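You operate a simulated robot arm through the tools that you are given. There is no shell and no other tool. Be economical: measure what you need, move in short steps, check, and stop when the job is done.

You are at the controls of a simulated robot arm. One attempt, no reset.

## Task
Fetch the red end cap and set it on the blue book on the top of the archive counter. Fetch the small box labelled "INK" from the top of the wheel bench and set it on the grey negative there. Take the green cone and put it on the upper right counter shelf. Put the blue tube on the top of the camera bench. Put the teal tube on the low table. Fetch the parcel that says "7" from the top of the low bench and set it on the glass plate. Take the yellow cone on the top of the low bench and put it away on the parts board. Put one of the rods from the top of the long table on the board of the copy stand. Fetch the red cartridge and set it on the top of the archive counter. Take the grey cloth on the top of the long table and put it away on the top of the stool. Put the grey weight on the top of the long table away on the top of the plan shelves. Any order will do. Set down upright: small box, green cone, yellow cone, red cartridge.
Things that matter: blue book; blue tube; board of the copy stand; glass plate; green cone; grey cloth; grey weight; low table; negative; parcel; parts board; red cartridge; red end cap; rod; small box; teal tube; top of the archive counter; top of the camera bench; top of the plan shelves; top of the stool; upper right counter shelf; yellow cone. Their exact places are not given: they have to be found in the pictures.

Only the result counts: the job must be done as asked and must still hold three seconds after the hand-in. Knocking over, shifting, dropping, spilling or breaking anything else fails it. A push-on lid holds only when it is set on centred and level and pressed home; a screw cap is set on level and turned clockwise until tight. Flat cloth is picked up by pressing the open fingertips on it (5 to 10 N) and closing them slowly along it; thin cloth reads only 2 to 8 mm in the jaws.

## Robot
A 7-joint arm with a fingered hand on a trunk, on a base that drives. Base frame: it is fixed to the floor where the robot stands at the start and does not move with it; the origin is under the middle of the robot, x ahead of it, y to its left, z up; the surface under the hand at the start is at about z = 0.89. Lengths are in m, angles in degrees, forces in N, time in s.
Its first joint turns from -149.0 to 149.0 degrees. Places, roughly: blue book [-2.75, 0, 1]; blue tube [-3.5, -4.25, 0.75]; board of the copy stand (24x31 cm) [-3.94, -2.68, 0.82]; glass plate [-4.25, -2.25, 0.75]; green cone (5x4x5 cm) [0.7, -0.2, 0.9]; grey cloth (9x6x3 cm) [-1.2, -4, 0.8]; grey weight (6x6x4 cm) [-1.1, -4.2, 0.8]; low table (13x38 cm) [-0.5, -1.22, 0.44]; negative [1, -0.5, 1]; parcel [-2.5, -2.5, 0.5]; parts board (22x31 cm) [0.76, -0.14, 0.88]; red cartridge [-1, -4, 0.75]; red end cap (4x5x4 cm) [0.8, 0, 0.9]; rod [-1, -3.75, 0.75]; small box [0.75, 0, 1]; teal tube [-3.75, -4, 0.75]; top of the archive counter [-2.6, 0, 0.9]; top of the camera bench [-4.3, -2.3, 0.8]; top of the plan shelves [-1.9, -7.4, 0.8]; top of the stool [0.8, -8.6, 0.6]; upper right counter shelf [-2.3, 0.2, 0.5]; yellow cone (5x4x5 cm) [-2.5, -2.1, 0.5]. Payload 3.5 kg.
The tool frame sits at the grasp point between the pads (the TCP): z along the fingers, y along the line on which they close. The tips reach 0.03 m beyond it. The gripper opens to 0.104 m. The gripper's body begins 0.035 m behind the TCP. The gripper is a hand of 4 fingers: y runs from the thumb to the fingers, the wrist lies at [-0.015, -0.11, -0.186] in the tool frame, and closing takes about 1.5 s.
Orientation is told as [roll, pitch, yaw] about the base's x, y, z axes, in that order, counted from this pose: with the fingers straight down and the wrist toward the robot, the tool's x, y and z point along [0, 1, 0], [1, 0, 0] and [0, 0, -1] of the base frame.

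## Interface
- The arm moves only by the tool arm_command. Its argument "series" is a list of rows, each a list of 6 numbers: the shift along the tool's x, y, z in m, then the turn, a rotation vector about the tool's x, y, z in degrees. In form: [[tx, ty, tz, ax, ay, az], ...]. A call has 1 to 8 rows; each row shifts and turns the commanded pose from where the row before left it, along the tool's axes as they then stand. "claw" is the opening, from 0 (shut) to 1 (fully open), set as the call begins (left out, the last holds). Rows are played at 5 a second. More than 0.05 m and 8.6 degrees between two rows, or a gripper value outside its range, and nothing of the call is played. A pose out of reach is approached as far as the arm can. The call stops where the force on the tool passes 40 N (or 10 N more than at its start, if that is more) or the arm is blocked; 0.2 s more then pass. Each finger travels about 0.045 m/s and halts on what it meets, pressing with about 24 N; the grip force reading is that of the motor and also rises with nothing between the fingers. The clock runs only during rows and for 0.2 s after the last one: add rows that do not move to give the fingers time. It gives the time, the measured TCP pose, the force on the tool (base axes), the opening and the grip force at its end, in the units of the frame above (readings bear some noise), with the torque about the TCP (base axes, N m) and any sound that the robot's microphone picked up.
- Cameras (640 x 400 px; columns grow to the right, rows downward): "scene" is now at [-0.0105, 0.1051, 1.5174]; the picture's right is [-0.89, -0.46, 0.00], its down [-0.37, 0.70, -0.62] and it looks along [0.29, -0.55, -0.79] (base axes); focal length 214 px, centre (320, 200). "wrist" rides on the gripper at [0.061, -0.092, -0.13] in the tool frame; the picture's right is [-0.81, 0.27, -0.52], its down [-0.53, -0.71, 0.46] and it looks along [-0.24, 0.64, 0.72] (tool axes); focal length 275 px, centre (320, 200).
- snapshot(camera): a new picture of that camera. The clock stands still meanwhile.
- move_column(by): slides the trunk up (or, below 0, down) by that many m; the arm and the scene camera ride with it, the base frame stays. It gives what a move gives, with no picture.
- drive_base(legs): drives the robot by 1 to 6 legs, each [ahead, left, turn to the left] in m, m and degrees, along the robot's own axes; the way and the turn of a leg run together, so that a leg with both is an arc; at most 1.5 m and 180 degrees a leg. The arm and the cameras ride along, it lands a little off, and it stops where it bumps. It gives what a move gives.
- set_fingers(index, middle, ring, thumb_bend, thumb_turn): sets how far each is bent, from 0 (flat) to 1 (curled in); at 0.3 the hand is open as for a grip, at 0.7 the pads meet at the TCP. One left out holds its place. A second passes; each finger stops where it meets its share of the squeeze, and holds until it gets a number again. A gripper value or a shape takes the hand back. It gives what a move gives, with no picture; readings hold the bend of each and the force on the fingers (four entries, about 0 where the hand has none), thumb and palm. thumb_turn goes from beside the hand (0) to across from the fingers (1), as for a grip.
- set_grasp(shape): the hand has 4 fingers and takes this shape, open, in about a second: jaw (thumb against the fingers, like two jaws); tri (thumb and two fingers); tip (a fingertip pinch); poke (one finger out to press); point (the index stretched); flat (the hand flat); cup (the hand cupped); fist (a fist). The gripper value then closes the fingers along that shape, each until it touches; the sizes above hold for jaw. It gives what a move gives, with no picture.
- head_to(pan, tilt): turns the head with the scene camera to pan (to the left, within 155 degrees either way) and tilt (down, from -29 to 69), counted from straight ahead of the robot. It gives what a move gives.
- measure_at(camera, pixels): for up to 12 pixels [column, row] of the newest picture of that camera ("zoom" is the newest enlarged one), the place [x, y, z] in the base frame of the surface seen there, good to about 0.002 m. The clock stands still meanwhile.
- close_up(camera, box): a new picture of the part [left, top, right, bottom] of that camera's present view, enlarged. The clock stands still meanwhile.
- close_job(): hands the job in; it is judged then, once.

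Keep the steps short. Do not move on a guess: measure, check each grasp and each placing, and mend mistakes. In all there are 364 turns and 306 pictures (those below and enlarged ones count). Leave the gripper open and the arm clear of the work at the hand-in unless told otherwise, and finish with a single line.

The tools are called after "Call:" by a JSON object that holds its "method" and its "body". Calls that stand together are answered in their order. arm_command: Moves the arm, as the interface text tells. Its arguments: {"type":"object","properties":{"series":{"type":"array","items":{"type":"array","items":{"type":"number"}}},"claw":{"type":"number"}},"required":["series"]} The other tools are called the same way: move_column (by) slides the trunk up or down; set_grasp (shape) gives the hand a shape; set_fingers (index, middle, ring, thumb_bend, thumb_turn) moves the fingers one by one; drive_base (legs) drives the base; head_to (pan, tilt) turns the head that bears the scene camera; snapshot (camera) takes a picture; measure_at (camera, pixels) gives the place of the surface under pixels of a picture; close_up (camera, box) takes an enlarged picture of a part of a camera's view; close_job () hands the job in.

At the start:

```text
t: 0.0
ee_pos: [0.6514, -0.0464, 1.1284]
tcp_rot: [0.0, 0.0, 0.0]
wrist_force: [0.0, -0.1, 0.1]
moment: [0.03, 0.02, 0.0]
opening: 0.1039
finger_force: 0.0
shape: jaw
bend: [0.3, 0.3, 0.3, 0.3, 0.98]
finger forces: [0.0, 0.0, 0.1, 0.1, 0.0, 0.0]
trunk travel left (down, up): [-0.575, 0.135]
robot x, y, heading: [-0.001, -0.0008, -0.1]
head pan, tilt: [-62.3, 51.9]
```

scene: 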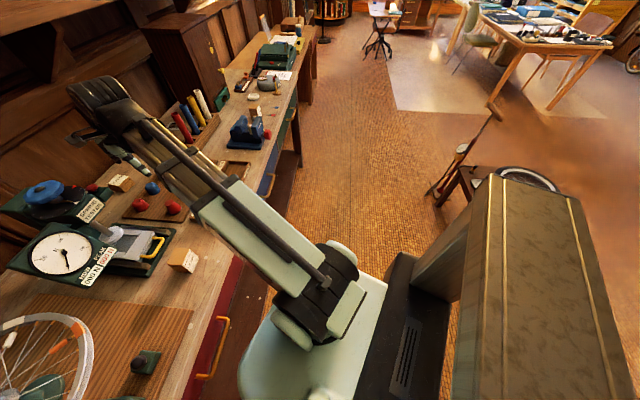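
wrist: 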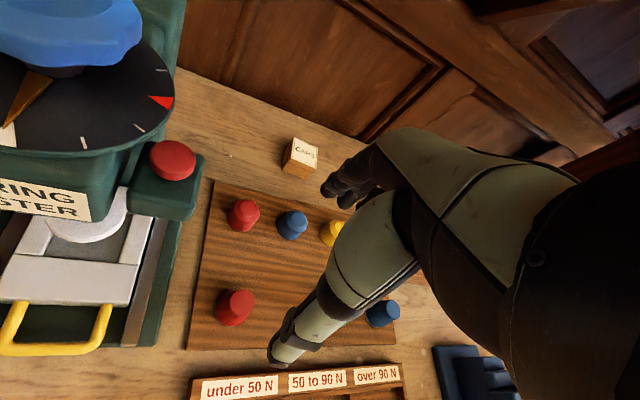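

I start by looking ahead at the wheel bench.

Call:
{"method": "head_to", "body": {"pan": 0, "tilt": 50}}

Call:
{"method": "snapshot", "body": {"camera": "scene"}}

```text
t: 1.3
ee_pos: [0.6497, -0.0453, 1.1276]
tcp_rot: [0.0, 0.1, -0.1]
wrist_force: [0.4, 0.3, -0.2]
moment: [0.04, -0.01, -0.01]
opening: 0.1037
finger_force: 0.1
shape: jaw
bend: [0.3, 0.3, 0.3, 0.3, 0.98]
finger forces: [0.0, 0.1, 0.0, 0.0, 0.0, 0.0]
trunk travel left (down, up): [-0.575, 0.135]
robot x, y, heading: [0.0008, -0.0008, -0.2]
head pan, tilt: [0.0, 50.0]
```

```text
303 pictures are left
```

scene: 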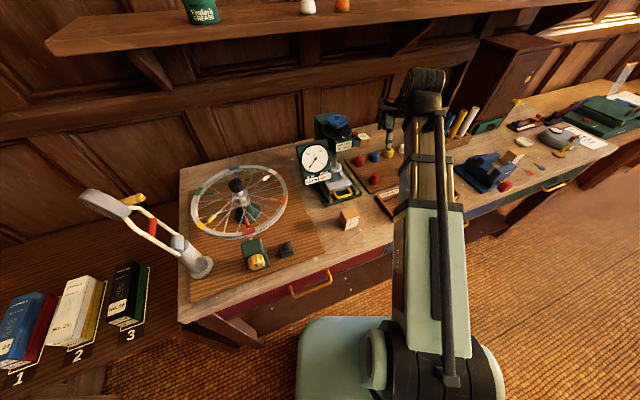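

I zoom on the bench and parts board.

Call:
{"method": "close_up", "body": {"camera": "scene", "box": [280, 90, 480, 215]}}

Call:
{"method": "close_up", "body": {"camera": "scene", "box": [440, 60, 640, 200]}}

Call:
{"method": "close_up", "body": {"camera": "scene", "box": [160, 130, 400, 290]}}

```text
3.20 times, centred on (380, 152) of scene
```

zoom: 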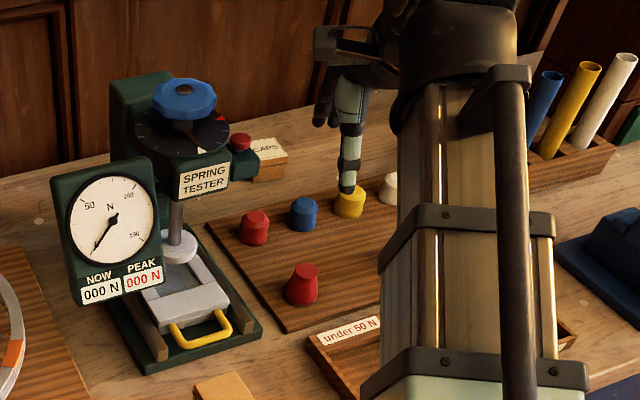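

```text
2.86 times, centred on (540, 130) of scene
```

zoom: 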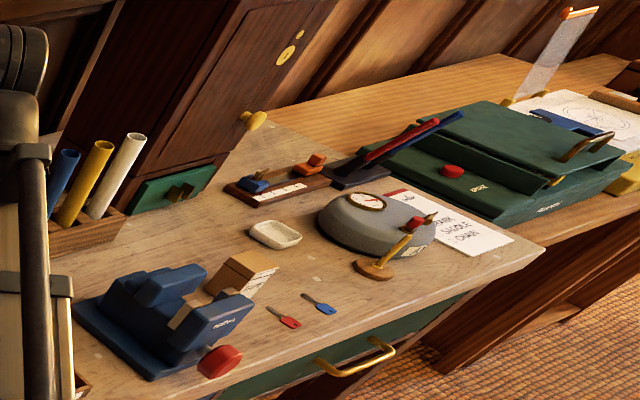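

```text
2.50 times, centred on (280, 210) of scene
```

zoom: 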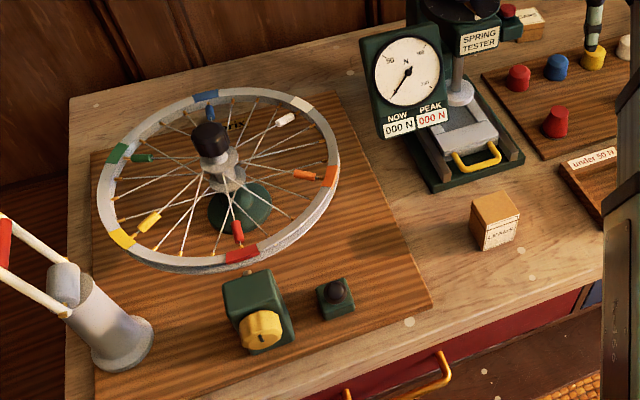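

I raise the column and swing the hand left so the scene camera can see the parts board.

Call:
{"method": "move_column", "body": {"by": 0.13}}

Call:
{"method": "arm_command", "body": {"series": [[0.05, -0.01, -0.02, 0, 0, 0], [0.05, -0.01, -0.02, 0, 0, 0], [0.05, 0, -0.02, 0, 0, 0], [0.05, 0, -0.02, 0, 0, 0], [0.05, 0, 0, 0, 0, 0], [0.05, 0, 0, 0, 0, 0], [0.05, 0, 0, 0, 0, 0]]}}

Call:
{"method": "snapshot", "body": {"camera": "scene"}}

Call:
{"method": "snapshot", "body": {"camera": "wrist"}}

```text
t: 2.9
ee_pos: [0.6511, -0.0468, 1.2584]
tcp_rot: [-0.1, -0.1, 0.0]
wrist_force: [0.6, 0.0, 0.4]
moment: [0.02, -0.01, 0.0]
opening: 0.1038
finger_force: 0.2
shape: jaw
bend: [0.3, 0.3, 0.3, 0.3, 0.98]
finger forces: [0.0, 0.0, 0.0, 0.0, 0.1, 0.0]
trunk travel left (down, up): [-0.705, 0.005]
robot x, y, heading: [-0.0011, 0.0011, 0.1]
head pan, tilt: [0.0, 50.0]
```

```text
refused: row 1 steps farther than a row can; nothing moved
```

```text
299 pictures are left
```

scene: 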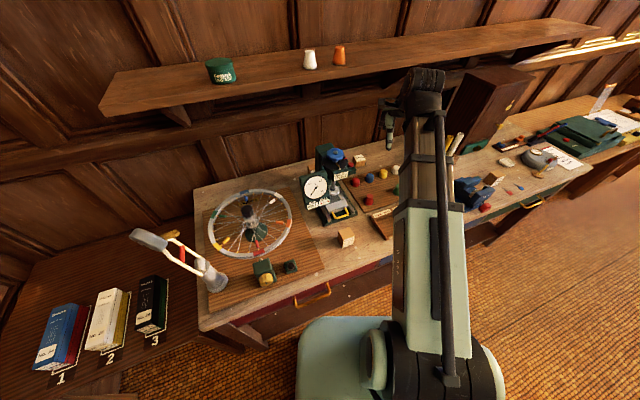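

```text
298 pictures are left
```

wrist: 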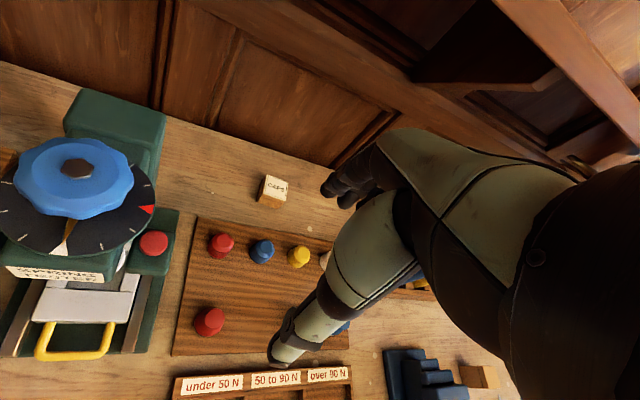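

Row limit is the norm; I repeat with smaller steps.

Call:
{"method": "arm_command", "body": {"series": [[0.045, 0, -0.015, 0, 0, 0], [0.045, 0, -0.015, 0, 0, 0], [0.045, 0, 0, 0, 0, 0], [0.045, 0, 0, 0, 0, 0], [0.045, 0, 0, 0, 0, 0], [0.045, 0, 0, 0, 0, 0], [0.045, 0, 0, 0, 0, 0], [0.045, 0, 0, 0, 0, 0]]}}

Call:
{"method": "head_to", "body": {"pan": -20, "tilt": 50}}

Call:
{"method": "snapshot", "body": {"camera": "scene"}}

Call:
{"method": "close_up", "body": {"camera": "scene", "box": [330, 80, 490, 180]}}

```text
t: 4.7
ee_pos: [0.6514, 0.3157, 1.2888]
tcp_rot: [-0.1, 0.0, -0.1]
wrist_force: [0.1, 0.5, 0.2]
moment: [0.01, 0.01, 0.02]
opening: 0.1037
finger_force: 0.1
shape: jaw
bend: [0.3, 0.3, 0.3, 0.3, 0.98]
finger forces: [0.0, 0.0, 0.0, 0.1, 0.0, 0.0]
trunk travel left (down, up): [-0.705, 0.005]
robot x, y, heading: [-0.0017, -0.0032, 0.1]
head pan, tilt: [0.0, 50.0]
```

```text
t: 5.5
ee_pos: [0.6514, 0.3139, 1.2887]
tcp_rot: [0.0, 0.0, 0.0]
wrist_force: [-0.3, 0.5, -1.0]
moment: [0.01, 0.05, -0.02]
opening: 0.1037
finger_force: 0.1
shape: jaw
bend: [0.3, 0.3, 0.3, 0.3, 0.98]
finger forces: [0.0, 0.0, 0.1, 0.1, 0.0, 0.0]
trunk travel left (down, up): [-0.705, 0.005]
robot x, y, heading: [0.001, 0.003, -0.0]
head pan, tilt: [-20.0, 50.0]
```

```text
297 pictures are left
```

scene: 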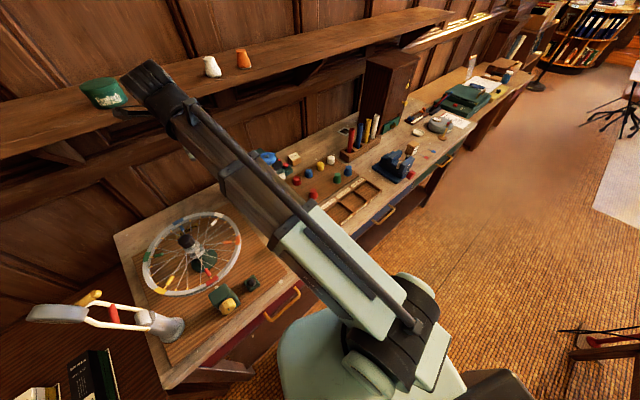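

```text
4.00 times, centred on (410, 130) of scene
```

zoom: 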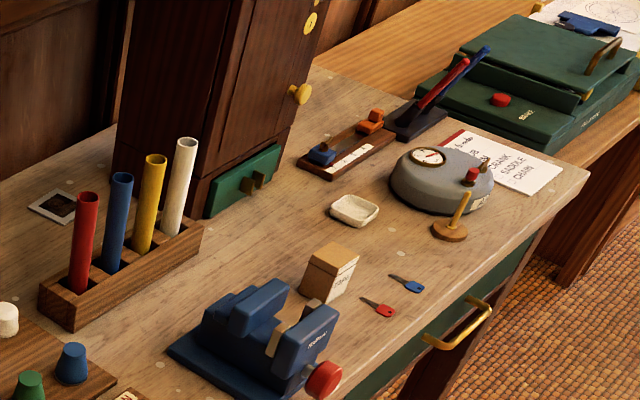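

Call:
{"method": "close_up", "body": {"camera": "scene", "box": [270, 130, 370, 192]}}

Call:
{"method": "measure_at", "body": {"camera": "scene", "pixels": [[314, 195], [312, 192], [337, 177], [349, 170], [331, 161], [320, 166], [343, 131], [296, 180], [308, 168]]}}

Call:
{"method": "close_up", "body": {"camera": "scene", "box": [395, 134, 431, 160]}}

Call:
{"method": "close_up", "body": {"camera": "scene", "box": [325, 120, 361, 144]}}

```text
6.40 times, centred on (320, 161) of scene
```

zoom: 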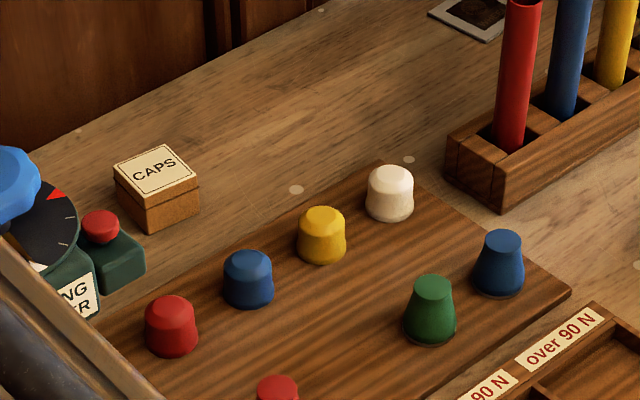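

```text
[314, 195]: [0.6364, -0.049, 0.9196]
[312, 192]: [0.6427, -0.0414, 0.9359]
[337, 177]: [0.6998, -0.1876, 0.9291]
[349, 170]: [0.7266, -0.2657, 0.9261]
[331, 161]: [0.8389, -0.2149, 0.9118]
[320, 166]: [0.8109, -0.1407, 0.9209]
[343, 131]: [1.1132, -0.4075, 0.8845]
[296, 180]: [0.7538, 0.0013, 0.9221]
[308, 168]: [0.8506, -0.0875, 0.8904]
```

```text
15.38 times, centred on (413, 147) of scene
```

zoom: 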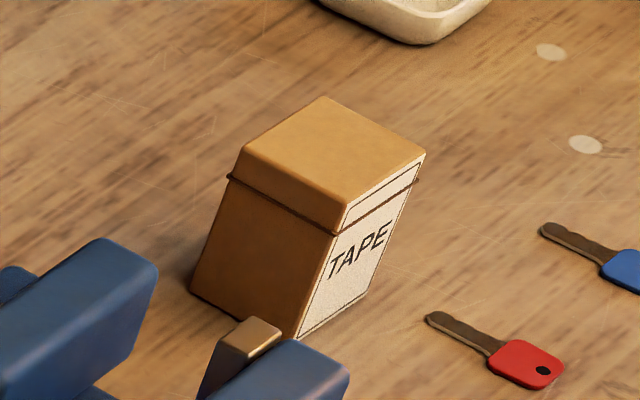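

```text
16.00 times, centred on (343, 132) of scene
```

zoom: 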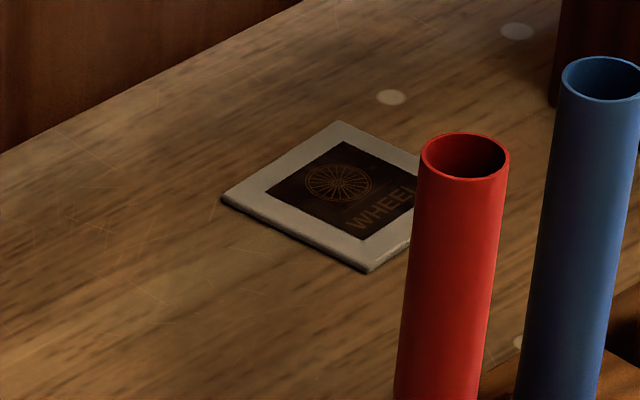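

I look from the wrist to find the INK box.

Call:
{"method": "snapshot", "body": {"camera": "wrist"}}

```text
292 pictures are left
```

wrist: 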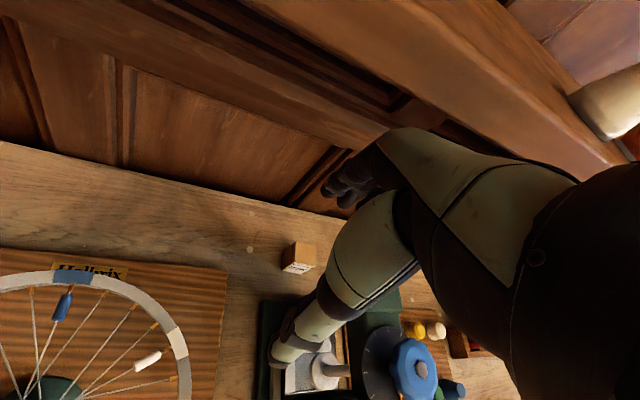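

Call:
{"method": "close_up", "body": {"camera": "wrist", "box": [270, 235, 334, 275]}}

Call:
{"method": "measure_at", "body": {"camera": "wrist", "pixels": [[298, 250], [298, 267]]}}

Call:
{"method": "head_to", "body": {"pan": -80, "tilt": 45}}

Call:
{"method": "snapshot", "body": {"camera": "scene"}}

```text
10.00 times, centred on (302, 255) of wrist
```

zoom: 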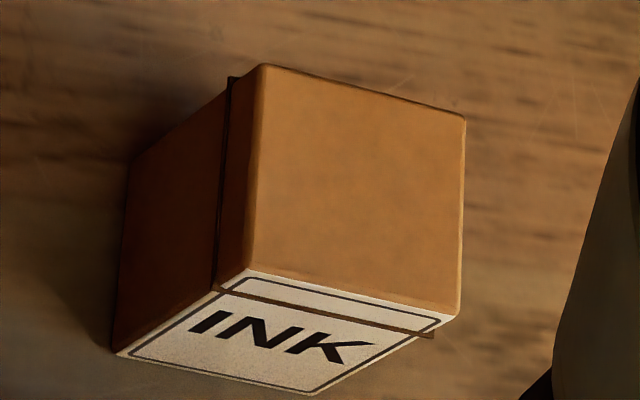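

```text
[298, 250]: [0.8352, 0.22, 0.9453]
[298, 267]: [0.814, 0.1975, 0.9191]
```

```text
t: 6.8
ee_pos: [0.6509, 0.3137, 1.2883]
tcp_rot: [0.0, 0.0, 0.1]
wrist_force: [-0.6, 0.0, 0.1]
moment: [0.02, -0.01, -0.01]
opening: 0.1036
finger_force: 0.0
shape: jaw
bend: [0.3, 0.3, 0.3, 0.3, 0.98]
finger forces: [0.1, 0.1, 0.0, 0.0, 0.0, 0.1]
trunk travel left (down, up): [-0.705, 0.005]
robot x, y, heading: [-0.0036, -0.0002, -0.0]
head pan, tilt: [-80.0, 45.0]
```

```text
290 pictures are left
```

scene: 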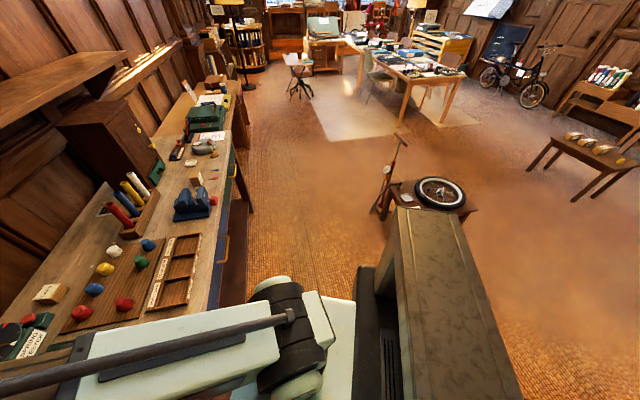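

Call:
{"method": "head_to", "body": {"pan": -120, "tilt": 25}}

Call:
{"method": "snapshot", "body": {"camera": "scene"}}

Call:
{"method": "head_to", "body": {"pan": -155, "tilt": 25}}

Call:
{"method": "snapshot", "body": {"camera": "scene"}}

Call:
{"method": "head_to", "body": {"pan": 150, "tilt": 25}}

Call:
{"method": "snapshot", "body": {"camera": "scene"}}

```text
t: 7.9
ee_pos: [0.6517, 0.3128, 1.2889]
tcp_rot: [0.0, 0.1, 0.0]
wrist_force: [-0.1, -0.4, -0.3]
moment: [-0.05, 0.03, -0.01]
opening: 0.1037
finger_force: 0.1
shape: jaw
bend: [0.3, 0.3, 0.3, 0.3, 0.98]
finger forces: [0.1, 0.0, 0.0, 0.1, 0.0, 0.1]
trunk travel left (down, up): [-0.705, 0.005]
robot x, y, heading: [0.0029, -0.0027, 0.1]
head pan, tilt: [-120.0, 25.0]
```

```text
289 pictures are left
```

scene: 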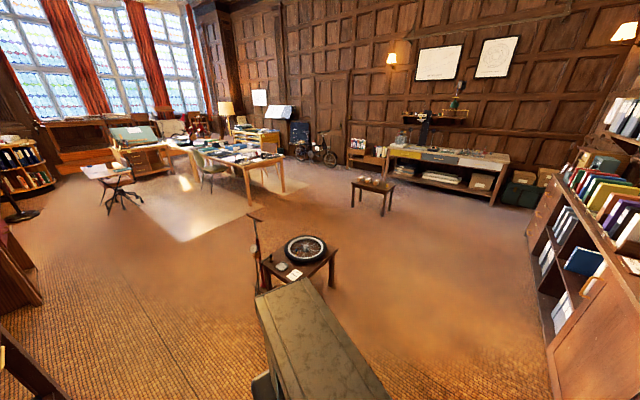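

```text
t: 8.9
ee_pos: [0.6508, 0.3134, 1.2874]
tcp_rot: [0.0, 0.1, 0.0]
wrist_force: [0.4, 0.4, 1.1]
moment: [-0.01, -0.01, 0.0]
opening: 0.1037
finger_force: 0.0
shape: jaw
bend: [0.3, 0.3, 0.3, 0.3, 0.98]
finger forces: [0.0, 0.0, 0.0, 0.1, 0.0, 0.0]
trunk travel left (down, up): [-0.705, 0.005]
robot x, y, heading: [0.0039, 0.0029, -0.1]
head pan, tilt: [-154.7, 25.0]
```

```text
288 pictures are left
```

scene: 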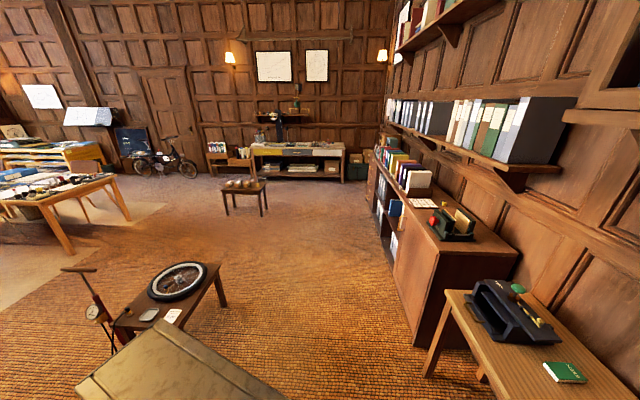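

```text
t: 13.1
ee_pos: [0.6516, 0.3139, 1.289]
tcp_rot: [0.0, 0.0, 0.0]
wrist_force: [-0.6, -0.3, 0.2]
moment: [0.0, -0.01, -0.01]
opening: 0.104
finger_force: 0.1
shape: jaw
bend: [0.3, 0.3, 0.3, 0.3, 0.98]
finger forces: [0.0, 0.0, 0.1, 0.0, 0.0, 0.1]
trunk travel left (down, up): [-0.705, 0.005]
robot x, y, heading: [-0.0011, -0.0045, 0.1]
head pan, tilt: [150.0, 25.0]
```

```text
287 pictures are left
```

scene: 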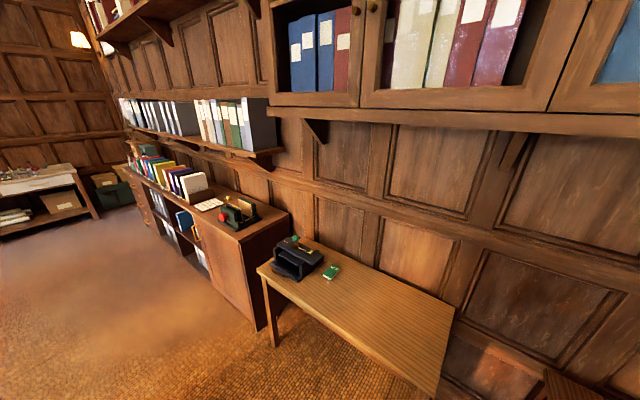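

INK box found; I measure its top face corners in the zoom.

Call:
{"method": "measure_at", "body": {"camera": "zoom", "pixels": [[268, 78], [455, 122], [450, 305], [258, 262], [360, 190], [150, 345], [310, 385], [60, 330]]}}

Call:
{"method": "head_to", "body": {"pan": 0, "tilt": 55}}

Call:
{"method": "snapshot", "body": {"camera": "scene"}}

```text
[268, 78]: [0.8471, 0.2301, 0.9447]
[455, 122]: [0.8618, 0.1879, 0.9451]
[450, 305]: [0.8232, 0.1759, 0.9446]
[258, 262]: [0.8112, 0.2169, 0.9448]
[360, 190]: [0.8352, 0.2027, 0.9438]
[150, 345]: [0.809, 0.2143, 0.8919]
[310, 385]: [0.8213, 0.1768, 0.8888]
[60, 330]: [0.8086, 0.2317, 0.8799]
```

```text
t: 15.4
ee_pos: [0.6494, 0.3134, 1.2882]
tcp_rot: [0.1, 0.0, 0.1]
wrist_force: [0.2, 0.5, 0.3]
moment: [0.0, 0.01, -0.03]
opening: 0.1037
finger_force: 0.2
shape: jaw
bend: [0.3, 0.3, 0.3, 0.3, 0.98]
finger forces: [0.0, 0.0, 0.0, 0.1, 0.1, 0.0]
trunk travel left (down, up): [-0.705, 0.005]
robot x, y, heading: [0.0024, -0.0009, -0.1]
head pan, tilt: [0.0, 55.0]
```

```text
286 pictures are left
```

scene: 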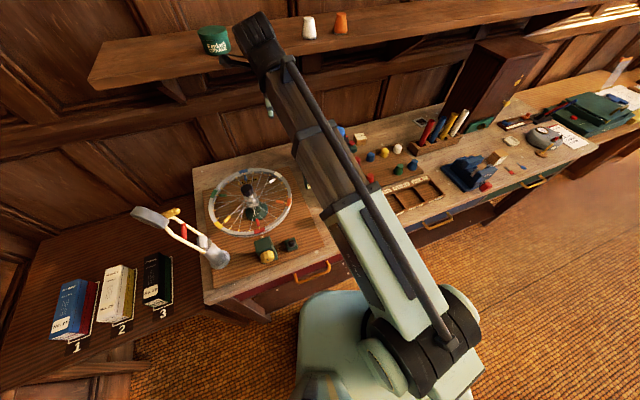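

Call:
{"method": "measure_at", "body": {"camera": "scene", "pixels": [[285, 275], [420, 232], [470, 205], [310, 298], [345, 290], [415, 122], [424, 121], [419, 118], [420, 126], [330, 160]]}}

Call:
{"method": "close_up", "body": {"camera": "scene", "box": [380, 90, 480, 152]}}

```text
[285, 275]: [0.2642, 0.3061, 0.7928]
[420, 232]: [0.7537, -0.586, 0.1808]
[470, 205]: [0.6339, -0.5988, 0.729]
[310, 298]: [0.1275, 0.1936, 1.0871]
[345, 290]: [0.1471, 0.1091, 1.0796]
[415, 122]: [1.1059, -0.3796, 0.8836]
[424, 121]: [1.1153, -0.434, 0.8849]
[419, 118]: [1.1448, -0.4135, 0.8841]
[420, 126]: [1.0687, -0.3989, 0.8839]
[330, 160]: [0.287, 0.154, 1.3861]
```

```text
6.40 times, centred on (430, 121) of scene
```

zoom: 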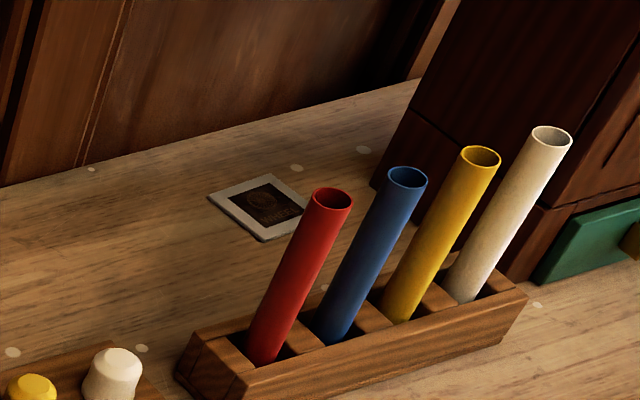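

Call:
{"method": "measure_at", "body": {"camera": "scene", "pixels": [[208, 300], [250, 285], [320, 255], [410, 222], [440, 210], [510, 182], [560, 160], [202, 170], [360, 118], [380, 112], [450, 95]]}}

Call:
{"method": "snapshot", "body": {"camera": "wrist"}}

```text
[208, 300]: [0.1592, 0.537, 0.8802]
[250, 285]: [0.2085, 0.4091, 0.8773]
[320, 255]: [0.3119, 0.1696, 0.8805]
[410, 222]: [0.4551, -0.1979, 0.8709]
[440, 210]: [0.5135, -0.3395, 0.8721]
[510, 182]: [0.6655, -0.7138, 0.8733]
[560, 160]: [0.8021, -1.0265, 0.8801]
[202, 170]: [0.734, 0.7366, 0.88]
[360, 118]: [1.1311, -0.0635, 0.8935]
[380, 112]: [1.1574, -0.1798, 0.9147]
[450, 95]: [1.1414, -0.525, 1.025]
```

```text
284 pictures are left
```

wrist: 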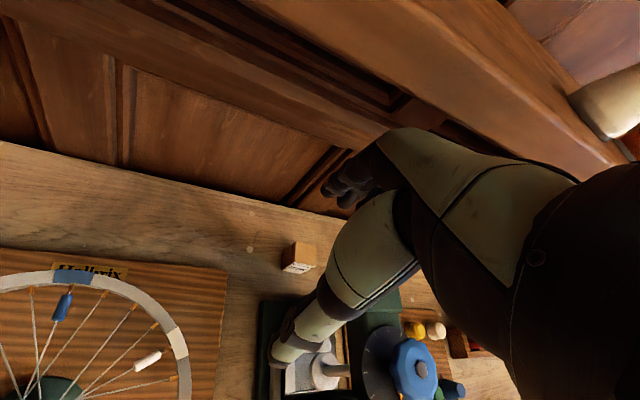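

The bench is turned 22.3°. I turn the robot to face it.

Call:
{"method": "drive_base", "body": {"legs": [[0, 0, 22.3]]}}

Call:
{"method": "snapshot", "body": {"camera": "wrist"}}

```text
t: 17.0
ee_pos: [0.4849, 0.5353, 1.2889]
tcp_rot: [0.0, 0.0, 22.0]
wrist_force: [-0.4, 0.6, -0.2]
moment: [0.02, -0.01, -0.01]
opening: 0.1039
finger_force: 0.1
shape: jaw
bend: [0.3, 0.3, 0.3, 0.3, 0.98]
finger forces: [0.0, 0.1, 0.0, 0.0, 0.0, 0.0]
trunk travel left (down, up): [-0.705, 0.005]
robot x, y, heading: [-0.0, -0.0008, 22.4]
head pan, tilt: [0.0, 55.0]
```

```text
283 pictures are left
```

wrist: 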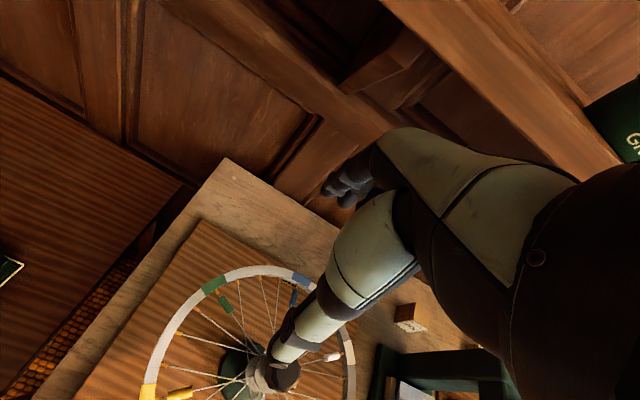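

Call:
{"method": "measure_at", "body": {"camera": "wrist", "pixels": [[560, 120], [480, 60], [400, 20], [520, 20], [408, 316], [270, 378]]}}

Call:
{"method": "arm_command", "body": {"series": [[-0.05, 0, 0, 0, 0, 0], [-0.05, 0, 0, 0, 0, 0], [-0.05, 0, 0, 0, 0, 0], [-0.05, 0, 0, 0, 0, 0], [-0.05, 0, 0, 0, 0, 0], [-0.05, 0, 0, 0, 0, 0], [-0.05, 0, 0, 0, 0, 0], [-0.05, 0, 0, 0, 0, 0]]}}

Call:
{"method": "snapshot", "body": {"camera": "wrist"}}

Call:
{"method": "snapshot", "body": {"camera": "scene"}}

```text
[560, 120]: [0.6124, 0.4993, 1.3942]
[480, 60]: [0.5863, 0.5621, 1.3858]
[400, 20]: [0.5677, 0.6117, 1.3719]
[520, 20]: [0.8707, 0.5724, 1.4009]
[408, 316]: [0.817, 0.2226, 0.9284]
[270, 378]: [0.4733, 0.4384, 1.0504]
```

```text
t: 18.8
ee_pos: [0.634, 0.1648, 1.2845]
tcp_rot: [0.0, 0.1, 22.1]
wrist_force: [-0.9, 0.9, 0.0]
moment: [0.01, 0.01, -0.03]
opening: 0.1035
finger_force: 0.0
shape: jaw
bend: [0.3, 0.3, 0.3, 0.3, 0.98]
finger forces: [0.1, 0.1, 0.0, 0.0, 0.1, 0.0]
trunk travel left (down, up): [-0.705, 0.005]
robot x, y, heading: [0.0003, 0.0022, 21.9]
head pan, tilt: [0.0, 55.0]
```

```text
282 pictures are left
```

wrist: 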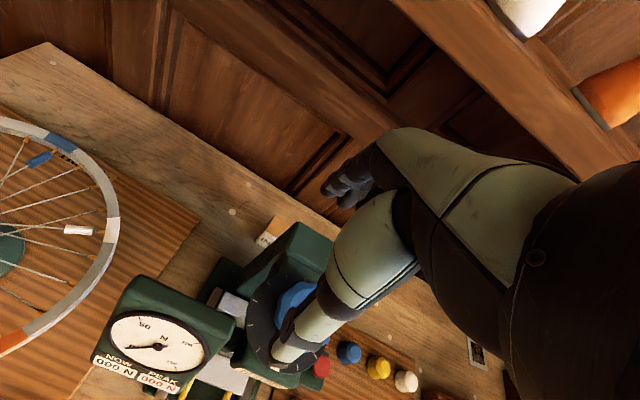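

```text
281 pictures are left
```

scene: 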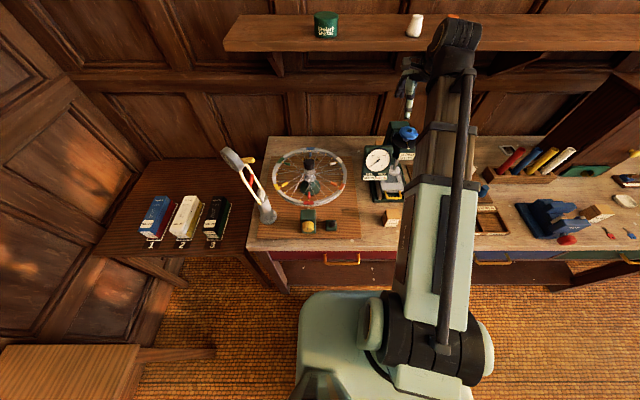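

Call:
{"method": "measure_at", "body": {"camera": "scene", "pixels": [[378, 150], [362, 178], [390, 158], [407, 132], [400, 128], [366, 130], [390, 218], [395, 190]]}}

Call:
{"method": "measure_at", "body": {"camera": "wrist", "pixels": [[268, 238], [284, 222], [310, 232], [215, 310], [150, 300], [255, 265], [295, 300], [225, 270], [322, 365]]}}

```text
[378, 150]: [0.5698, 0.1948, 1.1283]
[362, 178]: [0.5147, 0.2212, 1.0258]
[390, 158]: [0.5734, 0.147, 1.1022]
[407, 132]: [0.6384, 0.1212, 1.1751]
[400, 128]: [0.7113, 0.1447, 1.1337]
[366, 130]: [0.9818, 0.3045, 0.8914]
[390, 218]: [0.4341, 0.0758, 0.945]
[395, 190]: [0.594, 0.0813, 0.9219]
```

```text
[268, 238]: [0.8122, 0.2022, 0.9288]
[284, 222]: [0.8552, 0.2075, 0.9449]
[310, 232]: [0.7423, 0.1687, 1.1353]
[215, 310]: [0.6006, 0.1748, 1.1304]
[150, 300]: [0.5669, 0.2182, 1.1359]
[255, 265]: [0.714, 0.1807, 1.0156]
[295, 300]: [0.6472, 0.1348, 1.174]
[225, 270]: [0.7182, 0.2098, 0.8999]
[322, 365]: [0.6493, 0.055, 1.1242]
```

Call:
{"method": "measure_at", "body": {"camera": "scene", "pixels": [[484, 175], [497, 168], [523, 151], [571, 149], [549, 178], [551, 152], [540, 165], [565, 130], [610, 80], [600, 165], [533, 148], [545, 115]]}}

Call:
{"method": "close_up", "body": {"camera": "scene", "box": [460, 90, 640, 203]}}

```text
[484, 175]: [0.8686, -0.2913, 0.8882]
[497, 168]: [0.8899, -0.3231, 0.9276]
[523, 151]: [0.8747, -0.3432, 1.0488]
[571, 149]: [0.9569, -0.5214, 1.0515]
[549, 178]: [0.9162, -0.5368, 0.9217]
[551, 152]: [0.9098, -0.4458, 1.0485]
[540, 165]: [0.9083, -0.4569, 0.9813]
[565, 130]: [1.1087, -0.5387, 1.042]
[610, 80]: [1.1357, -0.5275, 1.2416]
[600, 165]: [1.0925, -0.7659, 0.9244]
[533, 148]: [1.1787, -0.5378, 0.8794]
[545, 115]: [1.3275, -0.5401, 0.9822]
```

```text
3.54 times, centred on (550, 146) of scene
```

zoom: 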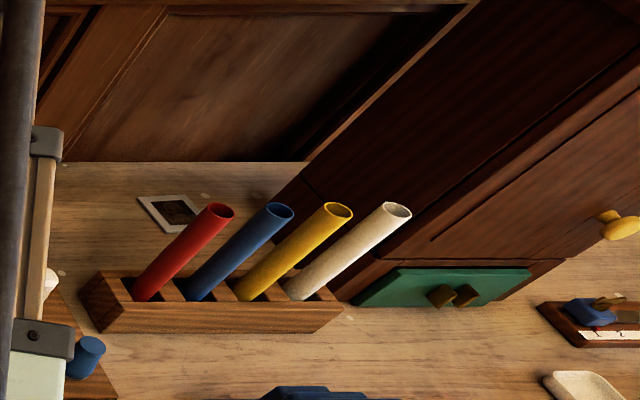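

The spring tester blocks the near side of the INK box, so I'll approach from its right. I drive right along the bench.

Call:
{"method": "drive_base", "body": {"legs": [[0, -0.48, 0]]}}

Call:
{"method": "move_column", "body": {"by": -0.1}}

Call:
{"method": "snapshot", "body": {"camera": "scene"}}

```text
t: 21.6
ee_pos: [0.8167, -0.2813, 1.2852]
tcp_rot: [0.0, -0.1, 22.2]
wrist_force: [0.2, -0.2, 0.5]
moment: [0.01, 0.03, -0.02]
opening: 0.1037
finger_force: 0.0
shape: jaw
bend: [0.3, 0.3, 0.3, 0.3, 0.98]
finger forces: [0.1, 0.0, 0.1, 0.1, 0.1, 0.0]
trunk travel left (down, up): [-0.705, 0.005]
robot x, y, heading: [0.1859, -0.4502, 22.3]
head pan, tilt: [0.0, 55.0]
```

```text
t: 23.0
ee_pos: [0.8157, -0.2817, 1.1851]
tcp_rot: [0.0, 0.0, 22.3]
wrist_force: [0.6, -0.5, -0.6]
moment: [0.0, -0.02, 0.02]
opening: 0.1035
finger_force: 0.0
shape: jaw
bend: [0.3, 0.3, 0.3, 0.3, 0.98]
finger forces: [0.0, 0.0, 0.0, 0.0, 0.0, 0.0]
trunk travel left (down, up): [-0.605, 0.105]
robot x, y, heading: [0.1808, -0.4485, 22.3]
head pan, tilt: [0.0, 55.0]
```

```text
279 pictures are left
```

scene: 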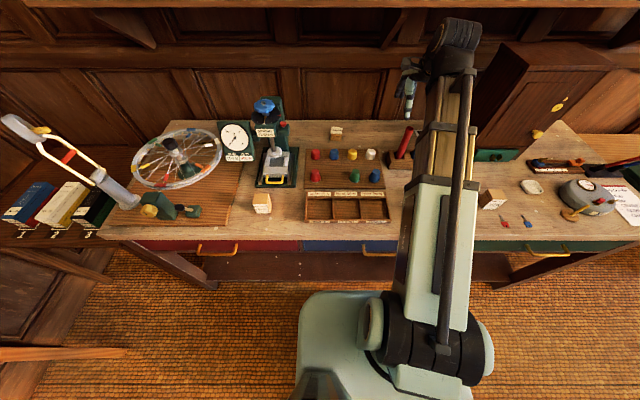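

Call:
{"method": "arm_command", "body": {"series": [[0.05, 0, 0, 0, 0, 0], [0.05, 0, 0, 0, 0, 0], [0.05, 0, 0, 0, 0, 0], [0, 0, 0, 0, 0, -8.5], [0, 0, 0, 0, 0, -8.5], [0, 0, 0, 0, 0, -8.5], [0, 0, 0, 0, 0, -8.5], [0, 0, 0, 0, 0, -8.5]]}}

Call:
{"method": "arm_command", "body": {"series": [[0, 0, 0, 0, 0, -8.5], [0, 0, 0, 0, 0, -8.5], [0, 0, 0, 0, 0, -8.5], [0, 0, 0, 0, 0, -8.5], [0, 0, 0, 0, 0, -8.5]]}}

Call:
{"method": "snapshot", "body": {"camera": "scene"}}

Call:
{"method": "snapshot", "body": {"camera": "wrist"}}

```text
t: 24.8
ee_pos: [0.7591, -0.142, 1.1846]
tcp_rot: [0.0, 0.0, 64.9]
wrist_force: [0.1, 0.1, -0.3]
moment: [0.01, 0.03, 0.03]
opening: 0.1038
finger_force: 0.1
shape: jaw
bend: [0.3, 0.3, 0.3, 0.3, 0.98]
finger forces: [0.0, 0.0, 0.1, 0.0, 0.1, 0.1]
trunk travel left (down, up): [-0.605, 0.105]
robot x, y, heading: [0.183, -0.4464, 22.3]
head pan, tilt: [0.0, 55.0]
```

```text
t: 25.9
ee_pos: [0.7606, -0.1412, 1.1857]
tcp_rot: [0.0, -0.2, 101.3]
wrist_force: [40.2, -1.4, 23.3]
moment: [-2.56, 6.79, 4.78]
opening: 0.1039
finger_force: 0.1
shape: jaw
bend: [0.3, 0.3, 0.3, 0.3, 0.98]
finger forces: [0.0, 0.0, 0.0, 0.0, 0.1, 0.0]
trunk travel left (down, up): [-0.605, 0.105]
robot x, y, heading: [0.1829, -0.4478, 22.5]
head pan, tilt: [0.0, 55.0]
stopped in row 5: the force on the tool passed its limit at 163 N (the readings are from after the stop); the commanded pose is now the measured one
```

```text
278 pictures are left
```

scene: 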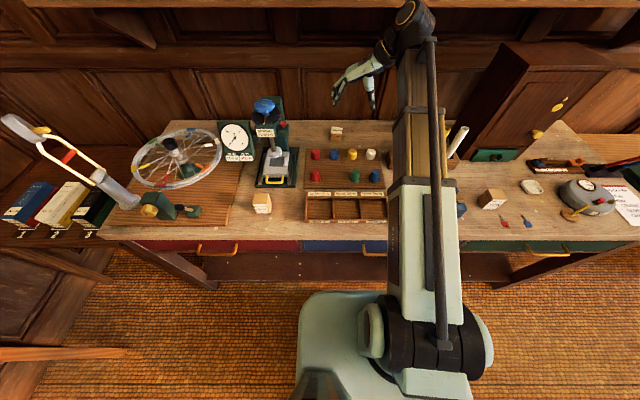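

```text
277 pictures are left
```

wrist: 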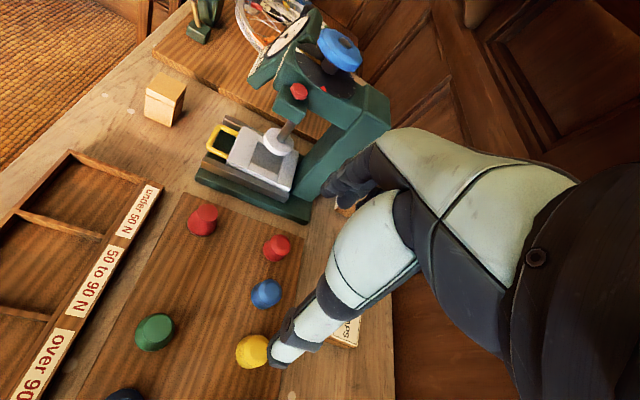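

The wrist cluster touched something (likely the shelf edge). I rotate back and lower.

Call:
{"method": "arm_command", "body": {"series": [[0, 0, 0, 0, 0, 8.5], [0, 0, 0, 0, 0, 8.5], [0, 0, 0, 0, 0, 8.5]]}}

Call:
{"method": "move_column", "body": {"by": -0.1}}

Call:
{"method": "head_to", "body": {"pan": -8, "tilt": 15}}

Call:
{"method": "snapshot", "body": {"camera": "scene"}}

```text
t: 26.2
ee_pos: [0.7603, -0.1404, 1.1838]
tcp_rot: [-0.1, 0.0, 100.8]
wrist_force: [4.1, 6.1, 2.4]
moment: [-1.13, 0.84, 0.29]
opening: 0.1037
finger_force: 0.0
shape: jaw
bend: [0.3, 0.3, 0.3, 0.3, 0.98]
finger forces: [0.0, 0.0, 0.0, 0.0, 0.1, 0.0]
trunk travel left (down, up): [-0.605, 0.105]
robot x, y, heading: [0.1847, -0.4476, 22.4]
head pan, tilt: [0.0, 55.0]
stopped in row 1: the force on the tool passed its limit at 118 N (the readings are from after the stop); the commanded pose is now the measured one
```

```text
t: 27.5
ee_pos: [0.7599, -0.1411, 1.0858]
tcp_rot: [-0.1, -0.2, 101.0]
wrist_force: [8.4, 0.8, 3.5]
moment: [-0.58, 1.33, 0.88]
opening: 0.1038
finger_force: 0.1
shape: jaw
bend: [0.3, 0.3, 0.3, 0.3, 0.98]
finger forces: [0.0, 0.1, 0.0, 0.0, 0.0, 0.1]
trunk travel left (down, up): [-0.505, 0.205]
robot x, y, heading: [0.1834, -0.4492, 22.6]
head pan, tilt: [0.0, 55.0]
```

```text
t: 28.6
ee_pos: [0.7605, -0.1409, 1.085]
tcp_rot: [0.1, 0.0, 100.9]
wrist_force: [6.8, 0.8, 2.6]
moment: [-0.63, 1.16, 0.77]
opening: 0.1035
finger_force: 0.1
shape: jaw
bend: [0.3, 0.3, 0.3, 0.3, 0.98]
finger forces: [0.1, 0.0, 0.1, 0.1, 0.0, 0.1]
trunk travel left (down, up): [-0.505, 0.205]
robot x, y, heading: [0.1819, -0.4498, 22.4]
head pan, tilt: [-8.0, 15.0]
```

```text
276 pictures are left
```

scene: 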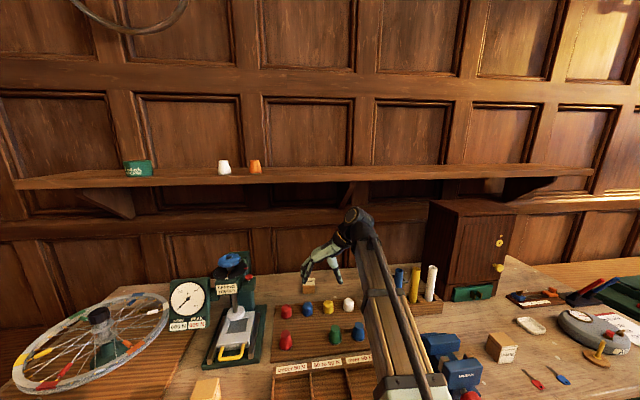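

Residual force stays after lowering, so it's likely self-contact of hand and forearm. I back off in small turns.

Call:
{"method": "arm_command", "body": {"series": [[0, 0, 0, 0, 0, 2], [0, 0, 0, 0, 0, 3], [0, 0, 0, 0, 0, 4], [0, 0, 0, 0, 0, 4]]}}

Call:
{"method": "close_up", "body": {"camera": "scene", "box": [280, 190, 460, 302]}}

```text
t: 29.6
ee_pos: [0.7604, -0.1418, 1.0853]
tcp_rot: [0.0, -0.1, 87.8]
wrist_force: [0.3, -0.4, 0.2]
moment: [0.0, -0.01, 0.02]
opening: 0.1038
finger_force: 0.0
shape: jaw
bend: [0.3, 0.3, 0.3, 0.3, 0.98]
finger forces: [0.1, 0.1, 0.0, 0.0, 0.1, 0.0]
trunk travel left (down, up): [-0.505, 0.205]
robot x, y, heading: [0.1807, -0.4485, 22.2]
head pan, tilt: [-8.0, 15.0]
```

```text
3.56 times, centred on (370, 246) of scene
```

zoom: 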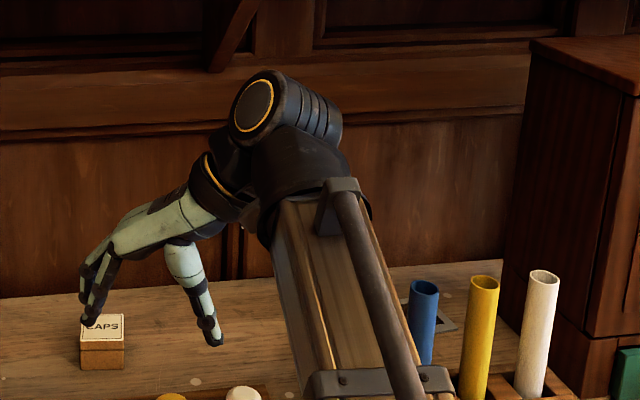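

Call:
{"method": "measure_at", "body": {"camera": "scene", "pixels": [[266, 310], [262, 340], [253, 280], [253, 258], [248, 270], [308, 282], [246, 254]]}}

Call:
{"method": "measure_at", "body": {"camera": "wrist", "pixels": [[385, 95], [385, 120], [310, 200], [298, 92], [345, 175]]}}

```text
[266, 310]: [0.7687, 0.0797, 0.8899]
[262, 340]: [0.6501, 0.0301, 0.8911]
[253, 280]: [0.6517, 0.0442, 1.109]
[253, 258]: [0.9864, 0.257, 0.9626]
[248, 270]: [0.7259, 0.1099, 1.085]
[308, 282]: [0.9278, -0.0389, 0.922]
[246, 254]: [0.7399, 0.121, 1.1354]
```

```text
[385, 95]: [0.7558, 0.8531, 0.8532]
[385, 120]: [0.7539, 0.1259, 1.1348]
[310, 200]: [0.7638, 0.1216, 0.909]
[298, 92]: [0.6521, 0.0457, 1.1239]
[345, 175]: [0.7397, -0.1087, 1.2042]
```

Contact gone. I move the hand behind the tester line and toward the box, in steps.

Call:
{"method": "arm_command", "body": {"series": [[-0.0365, 0.0166, 0.01, 0, 0, 0], [-0.0365, 0.0166, 0.01, 0, 0, 0], [-0.0365, 0.0166, 0.01, 0, 0, 0], [-0.0365, 0.0166, 0.01, 0, 0, 0], [-0.0365, 0.0166, 0.01, 0, 0, 0]]}}

Call:
{"method": "arm_command", "body": {"series": [[0.0166, 0.0364, 0, 0, 0, 0], [0.0166, 0.0364, 0, 0, 0, 0], [0.0166, 0.0364, 0, 0, 0, 0], [0.0166, 0.0364, 0, 0, 0, 0]]}}

Call:
{"method": "snapshot", "body": {"camera": "scene"}}

Call:
{"method": "snapshot", "body": {"camera": "wrist"}}

```text
t: 30.8
ee_pos: [0.9464, -0.0626, 1.0349]
tcp_rot: [0.1, -0.2, 87.9]
wrist_force: [-0.1, 0.3, 0.1]
moment: [-0.03, 0.0, 0.02]
opening: 0.1037
finger_force: 0.2
shape: jaw
bend: [0.3, 0.3, 0.3, 0.3, 0.98]
finger forces: [0.1, 0.0, 0.1, 0.0, 0.0, 0.0]
trunk travel left (down, up): [-0.505, 0.205]
robot x, y, heading: [0.1831, -0.4472, 22.1]
head pan, tilt: [-8.0, 15.0]
```

```text
t: 31.8
ee_pos: [0.8865, 0.0832, 1.0334]
tcp_rot: [0.0, 0.0, 87.9]
wrist_force: [-0.2, 0.8, -0.5]
moment: [0.02, 0.02, 0.02]
opening: 0.1036
finger_force: 0.1
shape: jaw
bend: [0.3, 0.3, 0.3, 0.3, 0.98]
finger forces: [0.0, 0.1, 0.0, 0.1, 0.1, 0.1]
trunk travel left (down, up): [-0.505, 0.205]
robot x, y, heading: [0.1809, -0.4474, 22.4]
head pan, tilt: [-8.0, 15.0]
```

```text
274 pictures are left
```

scene: 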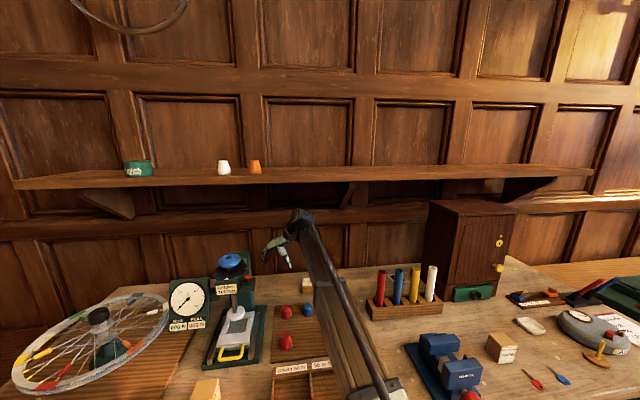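

```text
273 pictures are left
```

wrist: 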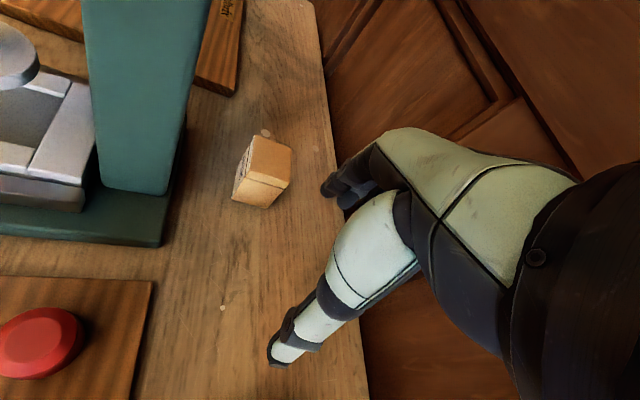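

Clear. I turn the tool to yaw ~108 and measure the box again.

Call:
{"method": "arm_command", "body": {"series": [[0, 0, 0, 0, 0, -5], [0, 0, 0, 0, 0, -5], [0, 0, 0, 0, 0, -5], [0, 0, 0, 0, 0, -5]]}}

Call:
{"method": "close_up", "body": {"camera": "wrist", "box": [200, 100, 360, 200]}}

```text
t: 32.8
ee_pos: [0.8858, 0.083, 1.0348]
tcp_rot: [0.0, -0.1, 108.0]
wrist_force: [0.3, 0.4, -0.2]
moment: [0.0, 0.02, 0.02]
opening: 0.1038
finger_force: 0.0
shape: jaw
bend: [0.3, 0.3, 0.3, 0.3, 0.98]
finger forces: [0.0, 0.1, 0.0, 0.0, 0.1, 0.0]
trunk travel left (down, up): [-0.505, 0.205]
robot x, y, heading: [0.1841, -0.4476, 22.3]
head pan, tilt: [-8.0, 15.0]
```

```text
4.00 times, centred on (280, 150) of wrist
```

zoom: 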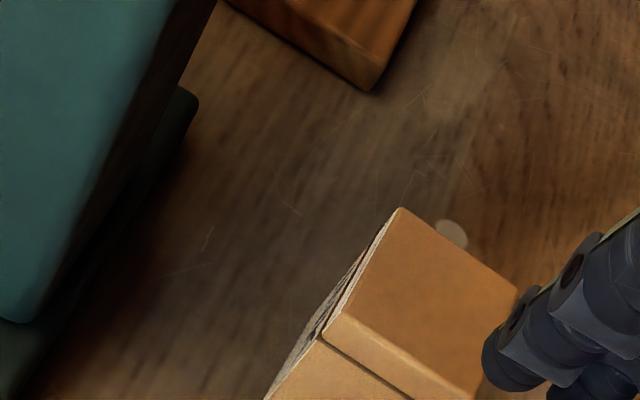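

Call:
{"method": "arm_command", "body": {"series": [[0.0035, 0.043, 0, 0, 0, 0], [0.0035, 0.043, 0, 0, 0, 0], [0.0035, 0.043, 0, 0, 0, 0], [0, 0, 0.03, 0, 0, 0]]}}

Call:
{"method": "snapshot", "body": {"camera": "wrist"}}

Call:
{"method": "close_up", "body": {"camera": "scene", "box": [200, 190, 360, 290]}}

```text
t: 33.8
ee_pos: [0.838, 0.2031, 1.0064]
tcp_rot: [0.0, -0.1, 107.8]
wrist_force: [0.8, 0.3, 0.6]
moment: [0.0, -0.05, 0.01]
opening: 0.1038
finger_force: 0.1
shape: jaw
bend: [0.3, 0.3, 0.3, 0.3, 0.98]
finger forces: [0.0, 0.0, 0.1, 0.1, 0.0, 0.0]
trunk travel left (down, up): [-0.505, 0.205]
robot x, y, heading: [0.18, -0.4454, 22.4]
head pan, tilt: [-8.0, 15.0]
```

```text
271 pictures are left
```

wrist: 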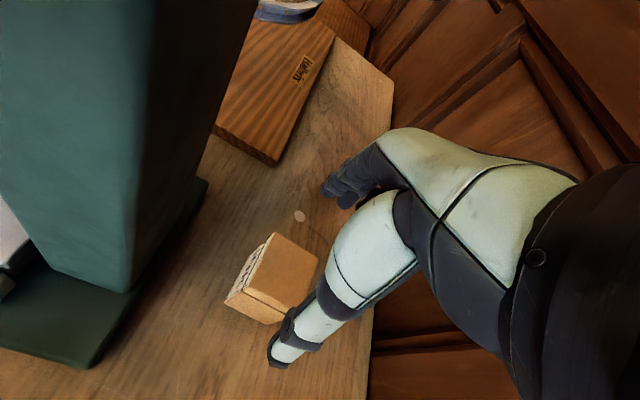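

```text
4.00 times, centred on (280, 240) of scene
```

zoom: 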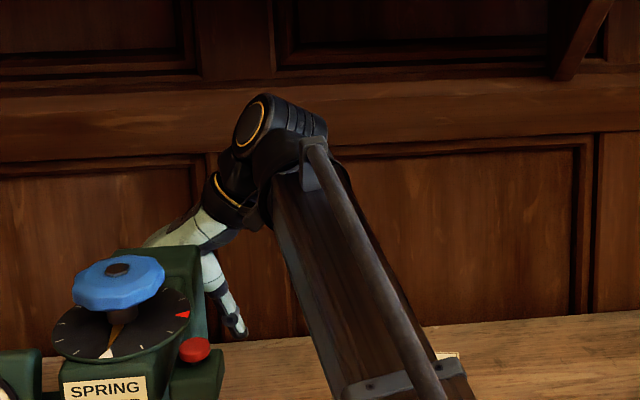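

Aligned above the box. I descend to z≈0.925.

Call:
{"method": "arm_command", "body": {"series": [[0, 0, 0.03, 0, 0, 0], [0, 0, 0.03, 0, 0, 0], [0, 0, 0.02, 0, 0, 0], [0, 0, 0, 0, 0, 0]]}}

Call:
{"method": "snapshot", "body": {"camera": "wrist"}}

```text
t: 34.8
ee_pos: [0.8374, 0.2022, 0.9274]
tcp_rot: [-0.2, 0.0, 107.9]
wrist_force: [-0.8, -0.4, 0.0]
moment: [-0.01, 0.01, -0.02]
opening: 0.1037
finger_force: 0.1
shape: jaw
bend: [0.3, 0.3, 0.3, 0.3, 0.98]
finger forces: [0.0, 0.0, 0.1, 0.0, 0.0, 0.0]
trunk travel left (down, up): [-0.505, 0.205]
robot x, y, heading: [0.1834, -0.449, 22.1]
head pan, tilt: [-8.0, 15.0]
```

```text
269 pictures are left
```

wrist: 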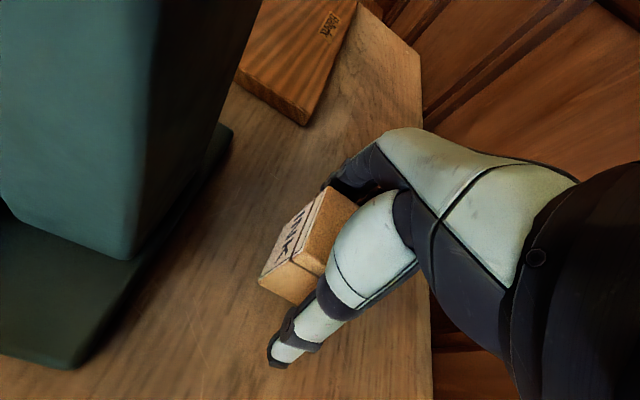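

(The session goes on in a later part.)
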